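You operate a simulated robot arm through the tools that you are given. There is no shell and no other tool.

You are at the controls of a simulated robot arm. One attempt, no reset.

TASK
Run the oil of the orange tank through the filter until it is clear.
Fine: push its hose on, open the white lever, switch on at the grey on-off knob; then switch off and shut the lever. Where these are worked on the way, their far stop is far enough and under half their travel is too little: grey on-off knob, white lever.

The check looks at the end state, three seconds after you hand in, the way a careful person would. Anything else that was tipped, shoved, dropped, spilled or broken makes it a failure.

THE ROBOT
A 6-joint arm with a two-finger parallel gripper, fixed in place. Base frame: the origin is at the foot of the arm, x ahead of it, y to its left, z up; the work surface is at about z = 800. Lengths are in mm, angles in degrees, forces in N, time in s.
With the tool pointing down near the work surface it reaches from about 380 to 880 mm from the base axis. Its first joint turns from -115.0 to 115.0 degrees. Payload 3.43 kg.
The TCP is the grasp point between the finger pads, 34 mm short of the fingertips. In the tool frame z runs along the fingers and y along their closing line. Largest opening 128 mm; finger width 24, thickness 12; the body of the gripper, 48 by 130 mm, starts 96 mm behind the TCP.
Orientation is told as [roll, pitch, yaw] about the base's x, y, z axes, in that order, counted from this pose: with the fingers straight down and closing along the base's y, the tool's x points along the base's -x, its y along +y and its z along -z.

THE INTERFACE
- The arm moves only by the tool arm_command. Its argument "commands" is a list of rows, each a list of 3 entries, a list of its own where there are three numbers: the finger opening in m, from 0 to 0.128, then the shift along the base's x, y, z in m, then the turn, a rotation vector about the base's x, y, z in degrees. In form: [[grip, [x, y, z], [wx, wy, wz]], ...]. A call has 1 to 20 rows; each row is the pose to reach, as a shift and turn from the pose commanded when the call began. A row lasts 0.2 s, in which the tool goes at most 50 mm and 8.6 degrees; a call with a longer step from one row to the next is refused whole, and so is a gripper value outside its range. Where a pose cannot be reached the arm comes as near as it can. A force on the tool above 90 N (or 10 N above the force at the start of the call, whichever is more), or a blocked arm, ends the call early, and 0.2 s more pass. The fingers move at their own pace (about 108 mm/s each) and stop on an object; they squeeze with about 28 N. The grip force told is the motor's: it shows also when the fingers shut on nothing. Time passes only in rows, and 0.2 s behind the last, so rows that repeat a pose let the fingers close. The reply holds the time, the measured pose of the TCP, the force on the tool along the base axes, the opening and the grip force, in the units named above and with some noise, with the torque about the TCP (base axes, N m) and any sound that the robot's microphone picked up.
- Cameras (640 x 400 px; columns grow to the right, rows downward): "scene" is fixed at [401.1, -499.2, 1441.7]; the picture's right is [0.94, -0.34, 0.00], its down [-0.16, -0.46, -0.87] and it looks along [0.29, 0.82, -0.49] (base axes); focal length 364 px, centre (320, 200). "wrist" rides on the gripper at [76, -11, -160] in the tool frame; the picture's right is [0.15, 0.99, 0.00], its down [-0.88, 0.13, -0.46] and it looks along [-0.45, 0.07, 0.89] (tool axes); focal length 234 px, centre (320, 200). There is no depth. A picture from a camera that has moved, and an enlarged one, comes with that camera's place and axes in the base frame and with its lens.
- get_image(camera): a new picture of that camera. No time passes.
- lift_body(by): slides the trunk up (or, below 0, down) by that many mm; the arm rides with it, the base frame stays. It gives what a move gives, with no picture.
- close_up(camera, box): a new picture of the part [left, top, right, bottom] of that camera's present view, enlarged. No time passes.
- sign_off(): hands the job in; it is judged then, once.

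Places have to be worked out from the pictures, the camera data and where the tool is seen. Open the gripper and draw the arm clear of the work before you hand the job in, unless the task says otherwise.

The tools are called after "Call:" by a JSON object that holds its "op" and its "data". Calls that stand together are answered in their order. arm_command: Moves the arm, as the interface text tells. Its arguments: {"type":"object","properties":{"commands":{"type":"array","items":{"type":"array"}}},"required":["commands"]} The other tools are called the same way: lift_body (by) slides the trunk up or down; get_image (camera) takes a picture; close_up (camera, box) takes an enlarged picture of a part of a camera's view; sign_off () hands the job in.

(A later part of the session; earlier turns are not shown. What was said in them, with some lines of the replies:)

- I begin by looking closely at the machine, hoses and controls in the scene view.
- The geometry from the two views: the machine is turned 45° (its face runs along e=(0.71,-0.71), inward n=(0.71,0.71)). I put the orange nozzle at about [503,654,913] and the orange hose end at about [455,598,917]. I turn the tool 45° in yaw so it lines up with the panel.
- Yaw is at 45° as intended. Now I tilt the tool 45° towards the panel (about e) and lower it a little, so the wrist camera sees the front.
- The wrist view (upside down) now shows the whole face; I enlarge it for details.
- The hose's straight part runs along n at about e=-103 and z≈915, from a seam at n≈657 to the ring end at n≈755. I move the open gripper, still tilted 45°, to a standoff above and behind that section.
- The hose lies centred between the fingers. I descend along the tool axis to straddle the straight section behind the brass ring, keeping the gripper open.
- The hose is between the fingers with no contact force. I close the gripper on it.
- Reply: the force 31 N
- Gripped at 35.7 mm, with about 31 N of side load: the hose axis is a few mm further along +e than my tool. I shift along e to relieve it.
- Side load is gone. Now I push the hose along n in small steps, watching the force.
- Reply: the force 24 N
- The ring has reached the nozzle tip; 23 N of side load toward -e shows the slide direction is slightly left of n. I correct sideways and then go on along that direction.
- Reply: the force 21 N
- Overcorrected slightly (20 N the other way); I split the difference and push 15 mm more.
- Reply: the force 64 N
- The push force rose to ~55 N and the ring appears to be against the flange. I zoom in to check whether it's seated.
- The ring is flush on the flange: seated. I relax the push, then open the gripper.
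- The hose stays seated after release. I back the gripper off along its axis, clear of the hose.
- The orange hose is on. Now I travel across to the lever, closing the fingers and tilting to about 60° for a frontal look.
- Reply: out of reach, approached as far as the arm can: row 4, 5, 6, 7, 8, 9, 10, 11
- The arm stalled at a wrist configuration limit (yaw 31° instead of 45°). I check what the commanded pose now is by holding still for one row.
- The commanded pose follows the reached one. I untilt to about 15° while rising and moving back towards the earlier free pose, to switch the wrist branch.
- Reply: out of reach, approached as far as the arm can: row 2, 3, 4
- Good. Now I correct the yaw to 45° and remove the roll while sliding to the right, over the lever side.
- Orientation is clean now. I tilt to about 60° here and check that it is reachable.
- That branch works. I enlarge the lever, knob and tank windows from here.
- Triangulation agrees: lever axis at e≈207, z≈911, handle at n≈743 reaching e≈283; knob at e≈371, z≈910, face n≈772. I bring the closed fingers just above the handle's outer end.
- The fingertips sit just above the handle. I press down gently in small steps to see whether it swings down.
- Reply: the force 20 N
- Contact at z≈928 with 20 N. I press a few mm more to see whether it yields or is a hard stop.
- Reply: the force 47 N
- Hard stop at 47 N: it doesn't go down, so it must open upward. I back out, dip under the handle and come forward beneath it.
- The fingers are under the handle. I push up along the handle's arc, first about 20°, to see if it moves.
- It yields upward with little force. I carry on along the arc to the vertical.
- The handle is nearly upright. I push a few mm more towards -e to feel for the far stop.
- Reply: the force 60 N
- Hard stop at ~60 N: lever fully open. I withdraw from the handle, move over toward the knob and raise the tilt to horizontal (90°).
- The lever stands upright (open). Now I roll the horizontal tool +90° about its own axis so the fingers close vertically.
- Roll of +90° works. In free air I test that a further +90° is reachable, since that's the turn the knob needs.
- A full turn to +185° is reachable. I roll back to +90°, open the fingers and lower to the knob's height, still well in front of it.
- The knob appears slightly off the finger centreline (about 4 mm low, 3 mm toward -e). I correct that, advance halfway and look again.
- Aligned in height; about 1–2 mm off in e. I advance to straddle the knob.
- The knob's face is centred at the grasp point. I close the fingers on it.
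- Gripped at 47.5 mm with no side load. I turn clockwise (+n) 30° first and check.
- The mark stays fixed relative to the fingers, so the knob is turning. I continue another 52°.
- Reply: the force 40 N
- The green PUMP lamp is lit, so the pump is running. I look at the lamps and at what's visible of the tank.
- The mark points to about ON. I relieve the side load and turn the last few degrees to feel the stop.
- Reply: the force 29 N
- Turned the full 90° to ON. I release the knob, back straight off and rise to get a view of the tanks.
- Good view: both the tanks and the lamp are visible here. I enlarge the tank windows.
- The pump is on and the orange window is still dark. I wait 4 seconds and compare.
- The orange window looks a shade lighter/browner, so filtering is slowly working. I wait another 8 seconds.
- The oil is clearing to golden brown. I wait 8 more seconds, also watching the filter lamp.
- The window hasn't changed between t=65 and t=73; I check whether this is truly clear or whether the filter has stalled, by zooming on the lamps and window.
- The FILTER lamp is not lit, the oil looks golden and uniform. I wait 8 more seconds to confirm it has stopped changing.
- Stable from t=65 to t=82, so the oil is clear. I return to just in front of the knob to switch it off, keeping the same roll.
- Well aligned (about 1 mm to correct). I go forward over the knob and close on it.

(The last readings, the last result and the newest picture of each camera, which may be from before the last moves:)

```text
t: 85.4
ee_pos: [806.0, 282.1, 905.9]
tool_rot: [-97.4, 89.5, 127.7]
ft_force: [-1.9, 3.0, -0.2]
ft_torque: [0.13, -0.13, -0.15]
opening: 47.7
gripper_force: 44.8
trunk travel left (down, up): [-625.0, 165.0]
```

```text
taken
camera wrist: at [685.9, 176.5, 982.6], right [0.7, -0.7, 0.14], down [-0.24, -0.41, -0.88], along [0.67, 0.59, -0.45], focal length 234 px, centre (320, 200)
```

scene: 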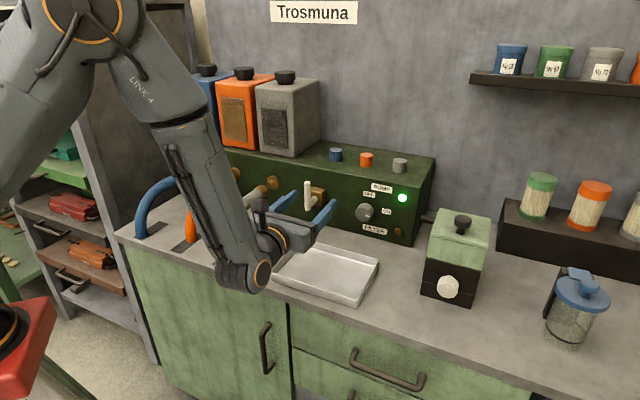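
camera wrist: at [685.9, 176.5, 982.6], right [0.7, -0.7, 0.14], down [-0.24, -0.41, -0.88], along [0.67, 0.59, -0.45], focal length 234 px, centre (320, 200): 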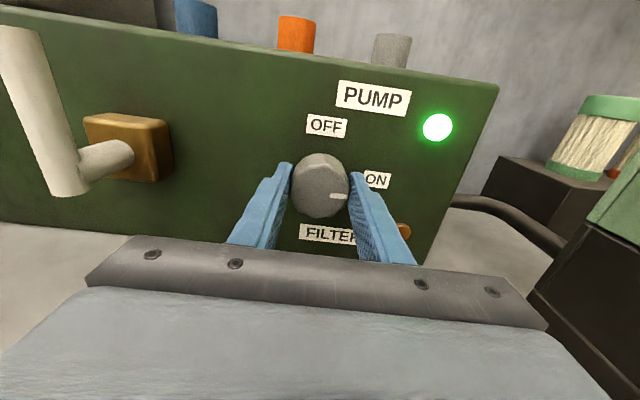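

Gripped with virtually no side load. I turn it back counter-clockwise 90° (plus a little) to OFF.

Call:
{"op": "arm_command", "data": {"commands": [[0.03, [0, 0, 0], [-5.3, -5.3, 0]], [0.03, [0, 0, 0], [-10.6, -10.6, 0]], [0.03, [0, 0, 0], [-15.9, -15.9, 0]], [0.03, [0, 0, 0], [-21.2, -21.2, 0]], [0.03, [0, 0, 0], [-26.5, -26.5, 0]], [0.03, [0, 0, 0], [-31.8, -31.8, 0]], [0.03, [0, 0, 0], [-37.1, -37.1, 0]], [0.03, [0, 0, 0], [-42.4, -42.4, 0]], [0.03, [0, 0, 0], [-47.7, -47.7, 0]], [0.03, [0, 0, 0], [-53, -53, 0]], [0.03, [0, 0, 0], [-58.3, -58.3, 0]], [0.03, [0, 0, 0], [-63.6, -63.6, 0]]]}}

Call:
{"op": "get_image", "data": {"camera": "wrist"}}

Call:
{"op": "close_up", "data": {"camera": "scene", "box": [300, 150, 440, 250]}}

```text
t: 88.0
ee_pos: [803.4, 282.7, 905.5]
tool_rot: [89.7, 0.6, -44.8]
ft_force: [-7.8, 29.1, -10.6]
ft_torque: [0.42, 0.07, 0.5]
opening: 47.8
gripper_force: 45.0
trunk travel left (down, up): [-625.0, 165.0]
```

```text
taken
camera wrist: at [638.5, 223.4, 895.6], right [-0.09, 0.1, 0.99], down [0.3, -0.94, 0.12], along [0.95, 0.31, 0.06], focal length 234 px, centre (320, 200)
```

wrist: 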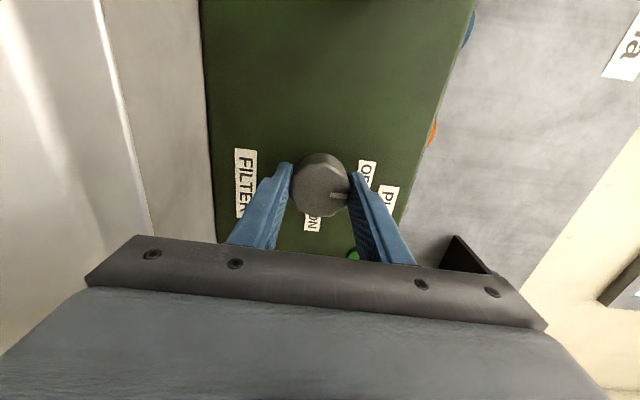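

```text
4.00 times, centred on (370, 200) of scene
camera zoom: at [401.1, -499.2, 1441.7], right [0.94, -0.34, 0.0], down [-0.16, -0.46, -0.87], along [0.29, 0.82, -0.49], focal length 1458 px, centre (120, 200)
```

zoom: 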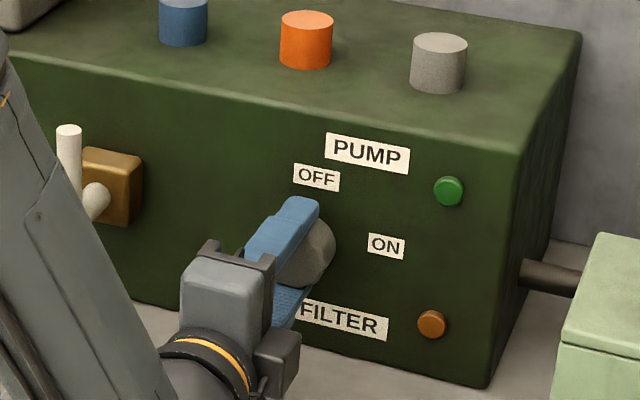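

The pump lamp is off and the mark is back at OFF. I release, back straight off, and then move (fingers closed) past the front of the lever to its left side.

Call:
{"op": "arm_command", "data": {"commands": [[0.06, [0, 0, 0], [0, 0, 0]], [0.09, [0, 0, 0], [0, 0, 0]], [0.09, [-0.02, -0.02, 0], [0, 0, 0]], [0.09, [-0.045, -0.045, 0], [0, 0, 0]], [0.09, [-0.075, -0.075, 0], [0, 0, 0]], [0.06, [-0.09, -0.09, 0.03], [0, 0, 0]], [0.03, [-0.09, -0.09, 0.06], [0, 0, 0]], [0.0, [-0.118, -0.062, 0.06], [0, 0, 0]], [0.0, [-0.146, -0.034, 0.06], [0, 0, 0]], [0.0, [-0.174, -0.006, 0.06], [0, 0, 0]], [0.0, [-0.202, 0.022, 0.06], [0, 0, 0]], [0.0, [-0.23, 0.05, 0.06], [0, 0, 0]], [0.0, [-0.23, 0.05, 0.06], [0, 0, 0]]]}}

Call:
{"op": "get_image", "data": {"camera": "wrist"}}

Call:
{"op": "get_image", "data": {"camera": "scene"}}

```text
t: 90.8
ee_pos: [574.9, 331.8, 968.1]
tool_rot: [89.9, 0.7, -44.9]
ft_force: [-0.1, 0.0, 0.3]
ft_torque: [-0.01, 0.01, -0.01]
opening: 0.1
gripper_force: 28.1
trunk travel left (down, up): [-625.0, 165.0]
```

```text
taken
camera wrist: at [409.5, 272.1, 956.8], right [-0.1, 0.1, 0.99], down [0.3, -0.95, 0.12], along [0.95, 0.31, 0.06], focal length 234 px, centre (320, 200)
```

wrist: 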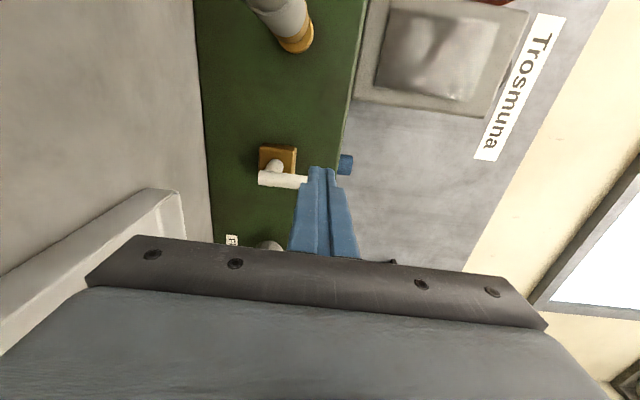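

```text
taken
```

scene: 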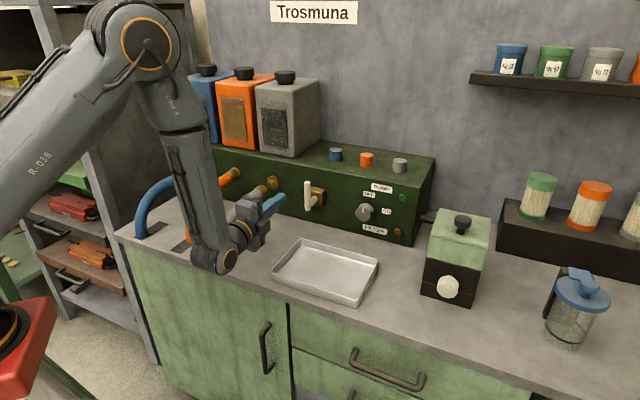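

I'm at e≈172, z≈968, left of the upright handle. I advance to n≈743 beside it.

Call:
{"op": "arm_command", "data": {"commands": [[0.0, [0.02, 0.02, 0], [0, 0, 0]], [0.0, [0.04, 0.04, 0], [0, 0, 0]], [0.0, [0.058, 0.058, 0], [0, 0, 0]], [0.0, [0.072, 0.072, 0], [0, 0, 0]], [0.0, [0.072, 0.072, 0], [0, 0, 0]]]}}

Call:
{"op": "get_image", "data": {"camera": "wrist"}}

Call:
{"op": "get_image", "data": {"camera": "scene"}}

```text
t: 92.0
ee_pos: [646.9, 404.0, 966.3]
tool_rot: [89.9, 0.6, -45.0]
ft_force: [-0.8, -0.2, 0.3]
ft_torque: [0.0, 0.04, -0.03]
opening: 0.0
gripper_force: 28.2
trunk travel left (down, up): [-625.0, 165.0]
```

```text
taken
camera wrist: at [481.2, 344.5, 956.7], right [-0.09, 0.1, 0.99], down [0.3, -0.95, 0.12], along [0.95, 0.31, 0.06], focal length 234 px, centre (320, 200)
```

wrist: 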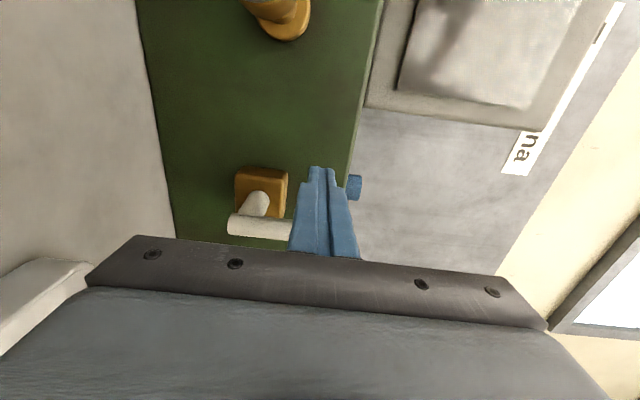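

```text
taken
```

scene: 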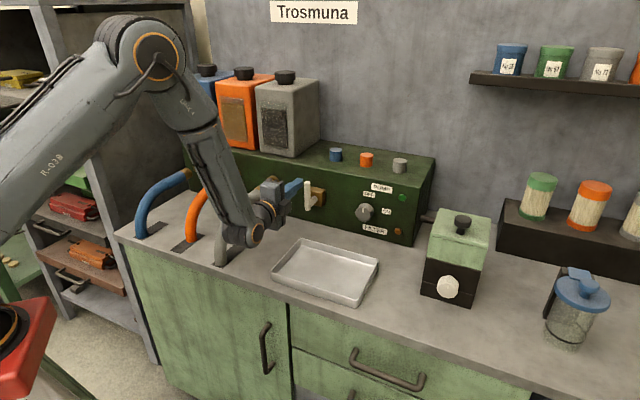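

The fingers stand left of the handle with no contact. I push it over to the right along the arc, first about 60°.

Call:
{"op": "arm_command", "data": {"commands": [[0.0, [0.005, -0.005, 0], [0, 0, 0]], [0.0, [0.0098, -0.0098, 0.0], [0, 0, 0]], [0.0, [0.014, -0.014, 0.002], [0, 0, 0]], [0.0, [0.0181, -0.0181, 0.004], [0, 0, 0]], [0.0, [0.023, -0.023, 0.005], [0, 0, 0]], [0.0, [0.0279, -0.0279, 0.0055], [0, 0, 0]], [0.0, [0.033, -0.033, 0.0045], [0, 0, 0]], [0.0, [0.0385, -0.0385, 0.003], [0, 0, 0]], [0.0, [0.044, -0.044, 0.0], [0, 0, 0]], [0.0, [0.0489, -0.0489, -0.0043], [0, 0, 0]]]}}

Call:
{"op": "get_image", "data": {"camera": "scene"}}

Call:
{"op": "get_image", "data": {"camera": "wrist"}}

```text
t: 94.2
ee_pos: [695.8, 352.9, 962.8]
tool_rot: [90.0, 0.7, -45.0]
ft_force: [0.0, 0.0, 0.6]
ft_torque: [0.02, -0.02, -0.02]
opening: 0.0
gripper_force: 27.7
trunk travel left (down, up): [-625.0, 165.0]
```

```text
taken
```

scene: 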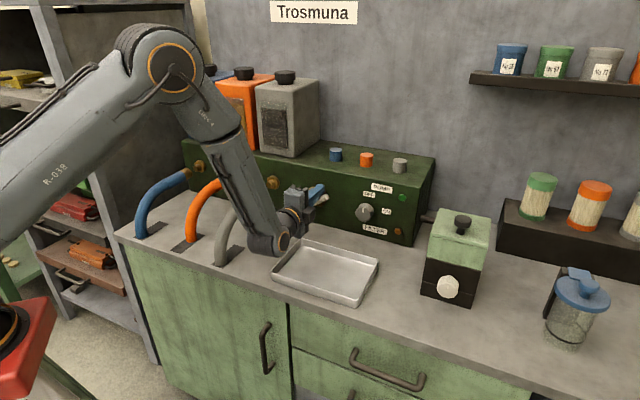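

```text
taken
camera wrist: at [530.2, 294.8, 952.6], right [-0.1, 0.1, 0.99], down [0.3, -0.95, 0.12], along [0.95, 0.31, 0.06], focal length 234 px, centre (320, 200)
```

wrist: 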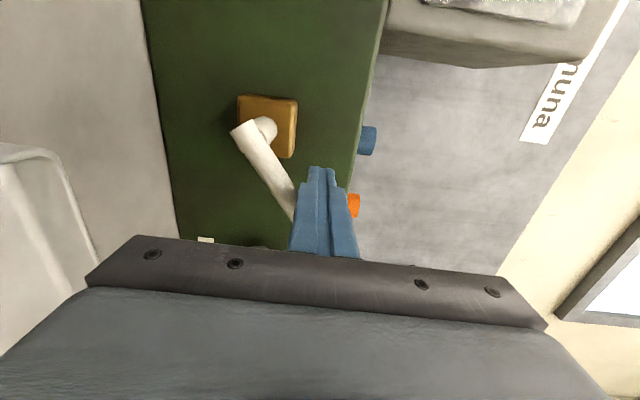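

The handle follows, now about 35° above horizontal. I finish the arc down to the stop.

Call:
{"op": "arm_command", "data": {"commands": [[0.0, [0.004, -0.004, -0.006], [0, 0, 0]], [0.0, [0.0078, -0.0078, -0.0126], [0, 0, 0]], [0.0, [0.011, -0.011, -0.019], [0, 0, 0]], [0.0, [0.0135, -0.0135, -0.026], [0, 0, 0]], [0.0, [0.014, -0.014, -0.031], [0, 0, 0]], [0.0, [0.014, -0.014, -0.035], [0, 0, 0]], [0.0, [0.014, -0.014, -0.035], [0, 0, 0]]]}}

Call:
{"op": "get_image", "data": {"camera": "wrist"}}

Call:
{"op": "close_up", "data": {"camera": "scene", "box": [240, 140, 440, 265]}}

```text
t: 95.8
ee_pos: [710.4, 336.9, 928.3]
tool_rot: [90.1, 0.6, -45.0]
ft_force: [-3.5, -7.3, 11.7]
ft_torque: [-0.12, -0.05, -0.05]
opening: 0.0
gripper_force: 28.3
trunk travel left (down, up): [-625.0, 165.0]
```

```text
taken
camera wrist: at [544.5, 280.1, 918.6], right [-0.1, 0.09, 0.99], down [0.3, -0.95, 0.12], along [0.95, 0.31, 0.06], focal length 234 px, centre (320, 200)
```

wrist: 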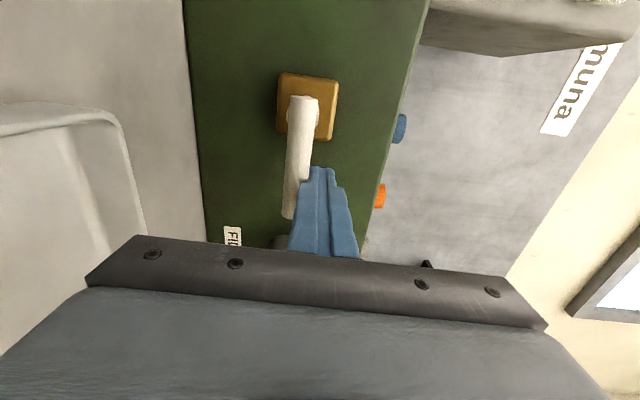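

```text
3.20 times, centred on (340, 202) of scene
camera zoom: at [401.1, -499.2, 1441.7], right [0.94, -0.34, 0.0], down [-0.16, -0.46, -0.87], along [0.29, 0.82, -0.49], focal length 1166 px, centre (256, 192)
```

zoom: 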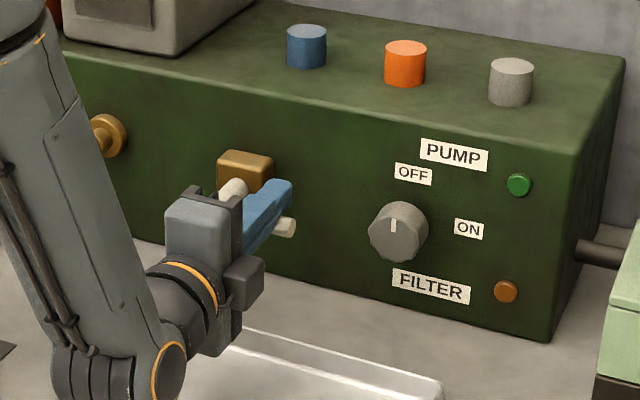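

Near horizontal with light contact. I press down a few mm more to seat it on its shut stop.

Call:
{"op": "arm_command", "data": {"commands": [[0.0, [0, 0, -0.003], [0, 0, 0]], [0.0, [0, 0, -0.005], [0, 0, 0]], [0.0, [0, 0, -0.006], [0, 0, 0]], [0.0, [0, 0, -0.006], [0, 0, 0]]]}}

```text
t: 96.8
ee_pos: [709.8, 338.7, 928.2]
tool_rot: [90.7, 0.6, -44.9]
ft_force: [-0.7, -12.7, 48.4]
ft_torque: [0.15, 0.07, -0.01]
opening: 0.0
gripper_force: 27.6
trunk travel left (down, up): [-625.0, 165.0]
```

Firm stop at 48 N with no movement: the lever is shut. I lift off, withdraw straight back from the panel, open the gripper and rise clear.

Call:
{"op": "arm_command", "data": {"commands": [[0.0, [0, 0, 0.015], [0, 0, 0]], [0.0, [0, 0, 0.03], [0, 0, 0]], [0.0, [-0.025, -0.025, 0.035], [0, 0, 0]], [0.0, [-0.055, -0.055, 0.04], [0, 0, 0]], [0.0, [-0.085, -0.085, 0.05], [0, 0, 0]], [0.03, [-0.11, -0.11, 0.07], [0, 0, 0]], [0.06, [-0.13, -0.13, 0.1], [0, 0, 0]], [0.09, [-0.14, -0.14, 0.14], [0, 0, 0]], [0.1, [-0.14, -0.14, 0.18], [0, 0, 0]], [0.1, [-0.14, -0.14, 0.22], [0, 0, 0]], [0.1, [-0.14, -0.14, 0.22], [0, 0, 0]]]}}

Call:
{"op": "get_image", "data": {"camera": "scene"}}

Call:
{"op": "get_image", "data": {"camera": "wrist"}}

```text
t: 99.2
ee_pos: [569.4, 198.8, 1142.0]
tool_rot: [89.9, 0.7, -44.9]
ft_force: [-0.6, 0.0, -1.1]
ft_torque: [0.01, -0.01, 0.01]
opening: 99.9
gripper_force: 0.1
trunk travel left (down, up): [-625.0, 165.0]
```

```text
taken
```

scene: 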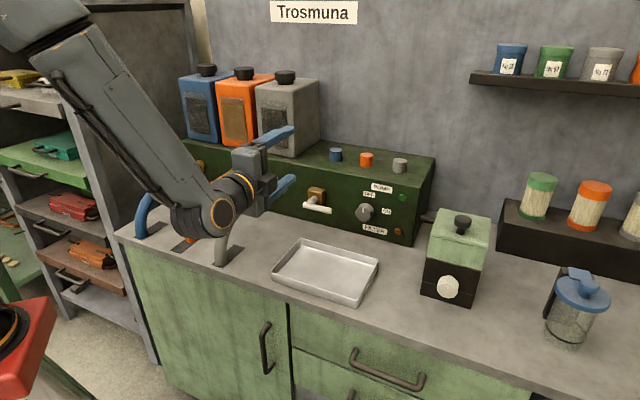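

```text
taken
camera wrist: at [404.0, 140.7, 1132.2], right [-0.09, 0.1, 0.99], down [0.3, -0.95, 0.12], along [0.95, 0.31, 0.06], focal length 234 px, centre (320, 200)
```

wrist: 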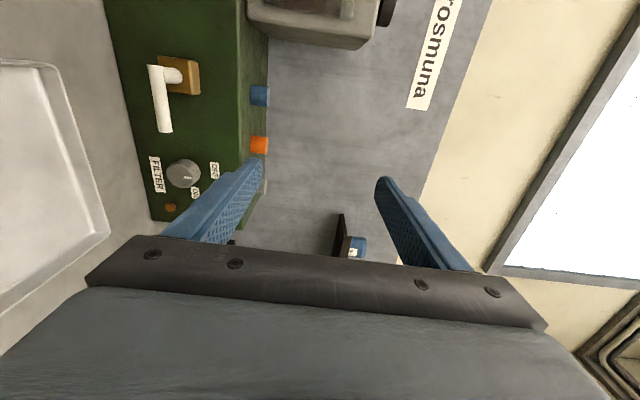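

All controls look back at rest. I raise the arm a bit more for a clear view and make a final check of hose, tank, lever and knob.

Call:
{"op": "arm_command", "data": {"commands": [[0.1, [-0.02, -0.02, 0.03], [0, 0, 0]], [0.1, [-0.04, -0.04, 0.06], [0, 0, 0]], [0.1, [-0.06, -0.06, 0.09], [0, 0, 0]], [0.1, [-0.08, -0.08, 0.12], [0, 0, 0]], [0.1, [-0.08, -0.08, 0.12], [0, 0, 0]]]}}

Call:
{"op": "get_image", "data": {"camera": "scene"}}

Call:
{"op": "close_up", "data": {"camera": "scene", "box": [120, 60, 340, 270]}}

Call:
{"op": "close_up", "data": {"camera": "scene", "box": [280, 130, 440, 250]}}

```text
t: 100.4
ee_pos: [493.9, 119.6, 1265.0]
tool_rot: [89.7, 0.7, -44.6]
ft_force: [0.4, 0.5, 0.4]
ft_torque: [-0.01, -0.01, 0.0]
opening: 99.8
gripper_force: 0.1
out of reach, approached as far as the arm can: row 3, 4, 5
trunk travel left (down, up): [-625.0, 165.0]
```

```text
taken
```

scene: 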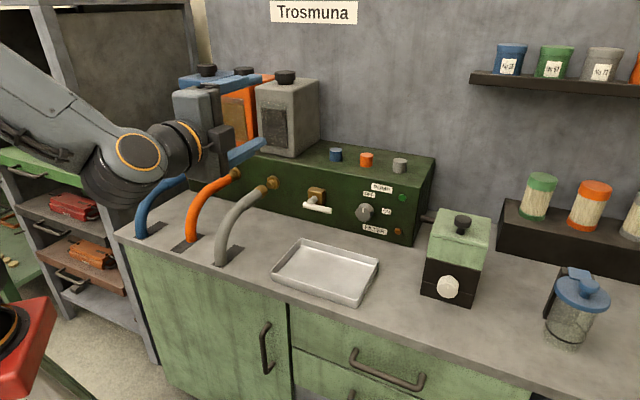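

```text
1.90 times, centred on (230, 165) of scene
camera zoom: at [401.1, -499.2, 1441.7], right [0.94, -0.34, 0.0], down [-0.16, -0.46, -0.87], along [0.29, 0.82, -0.49], focal length 694 px, centre (491, 267)
```

zoom: 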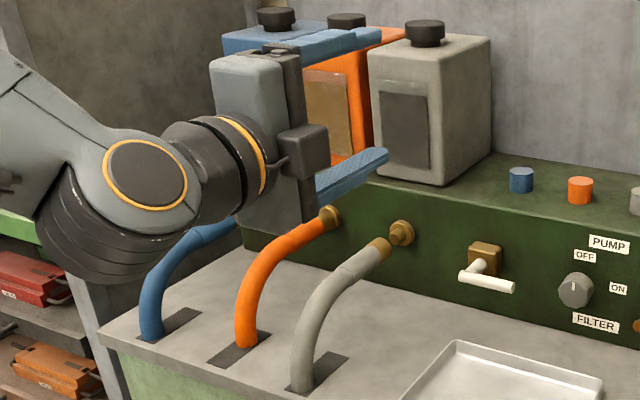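

```text
3.33 times, centred on (360, 190) of scene
camera zoom: at [401.1, -499.2, 1441.7], right [0.94, -0.34, 0.0], down [-0.16, -0.46, -0.87], along [0.29, 0.82, -0.49], focal length 1215 px, centre (187, 233)
```

zoom: 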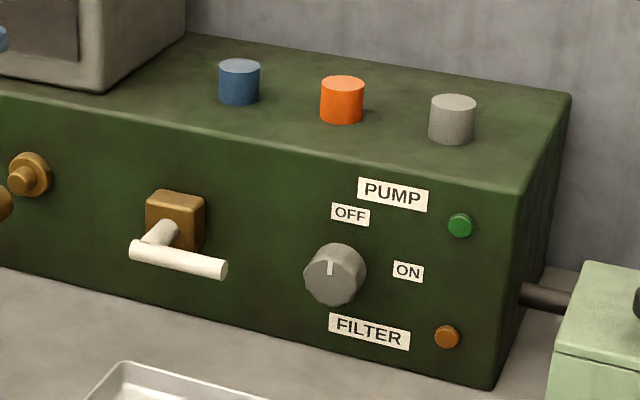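

Everything is as it should be: the orange hose is seated, the oil is golden and clear, the lever is shut, the knob is at OFF with the lamp out, and the arm is clear with the gripper open. I hand the job in.

Call:
{"op": "sign_off", "data": {}}

```text
The job is handed in.
```

I ran the orange tank's oil through the filter and handed the job in; the hand-in gave no verdict.

- **Hose:** I pushed the orange hose on until its brass ring sat flush against the nozzle flange. It was still seated in the last picture.
- **Lever:** I turned the white lever up to its far stop to open it. Afterwards I pushed it back to its shut stop.
- **Pump:** I turned the grey knob to ON and the green PUMP lamp lit. The pump ran for about 35 seconds, then I turned the knob back to OFF and the lamp went out.
- **Oil:** The window went from dark grey-brown to an even golden brown by about t = 65 s. It did not change again over the next 17 seconds of pumping. I took that as clear, and the FILTER lamp never lit.

I saw nothing else tipped, moved or spilled. The arm is backed away from the machine with the gripper open.
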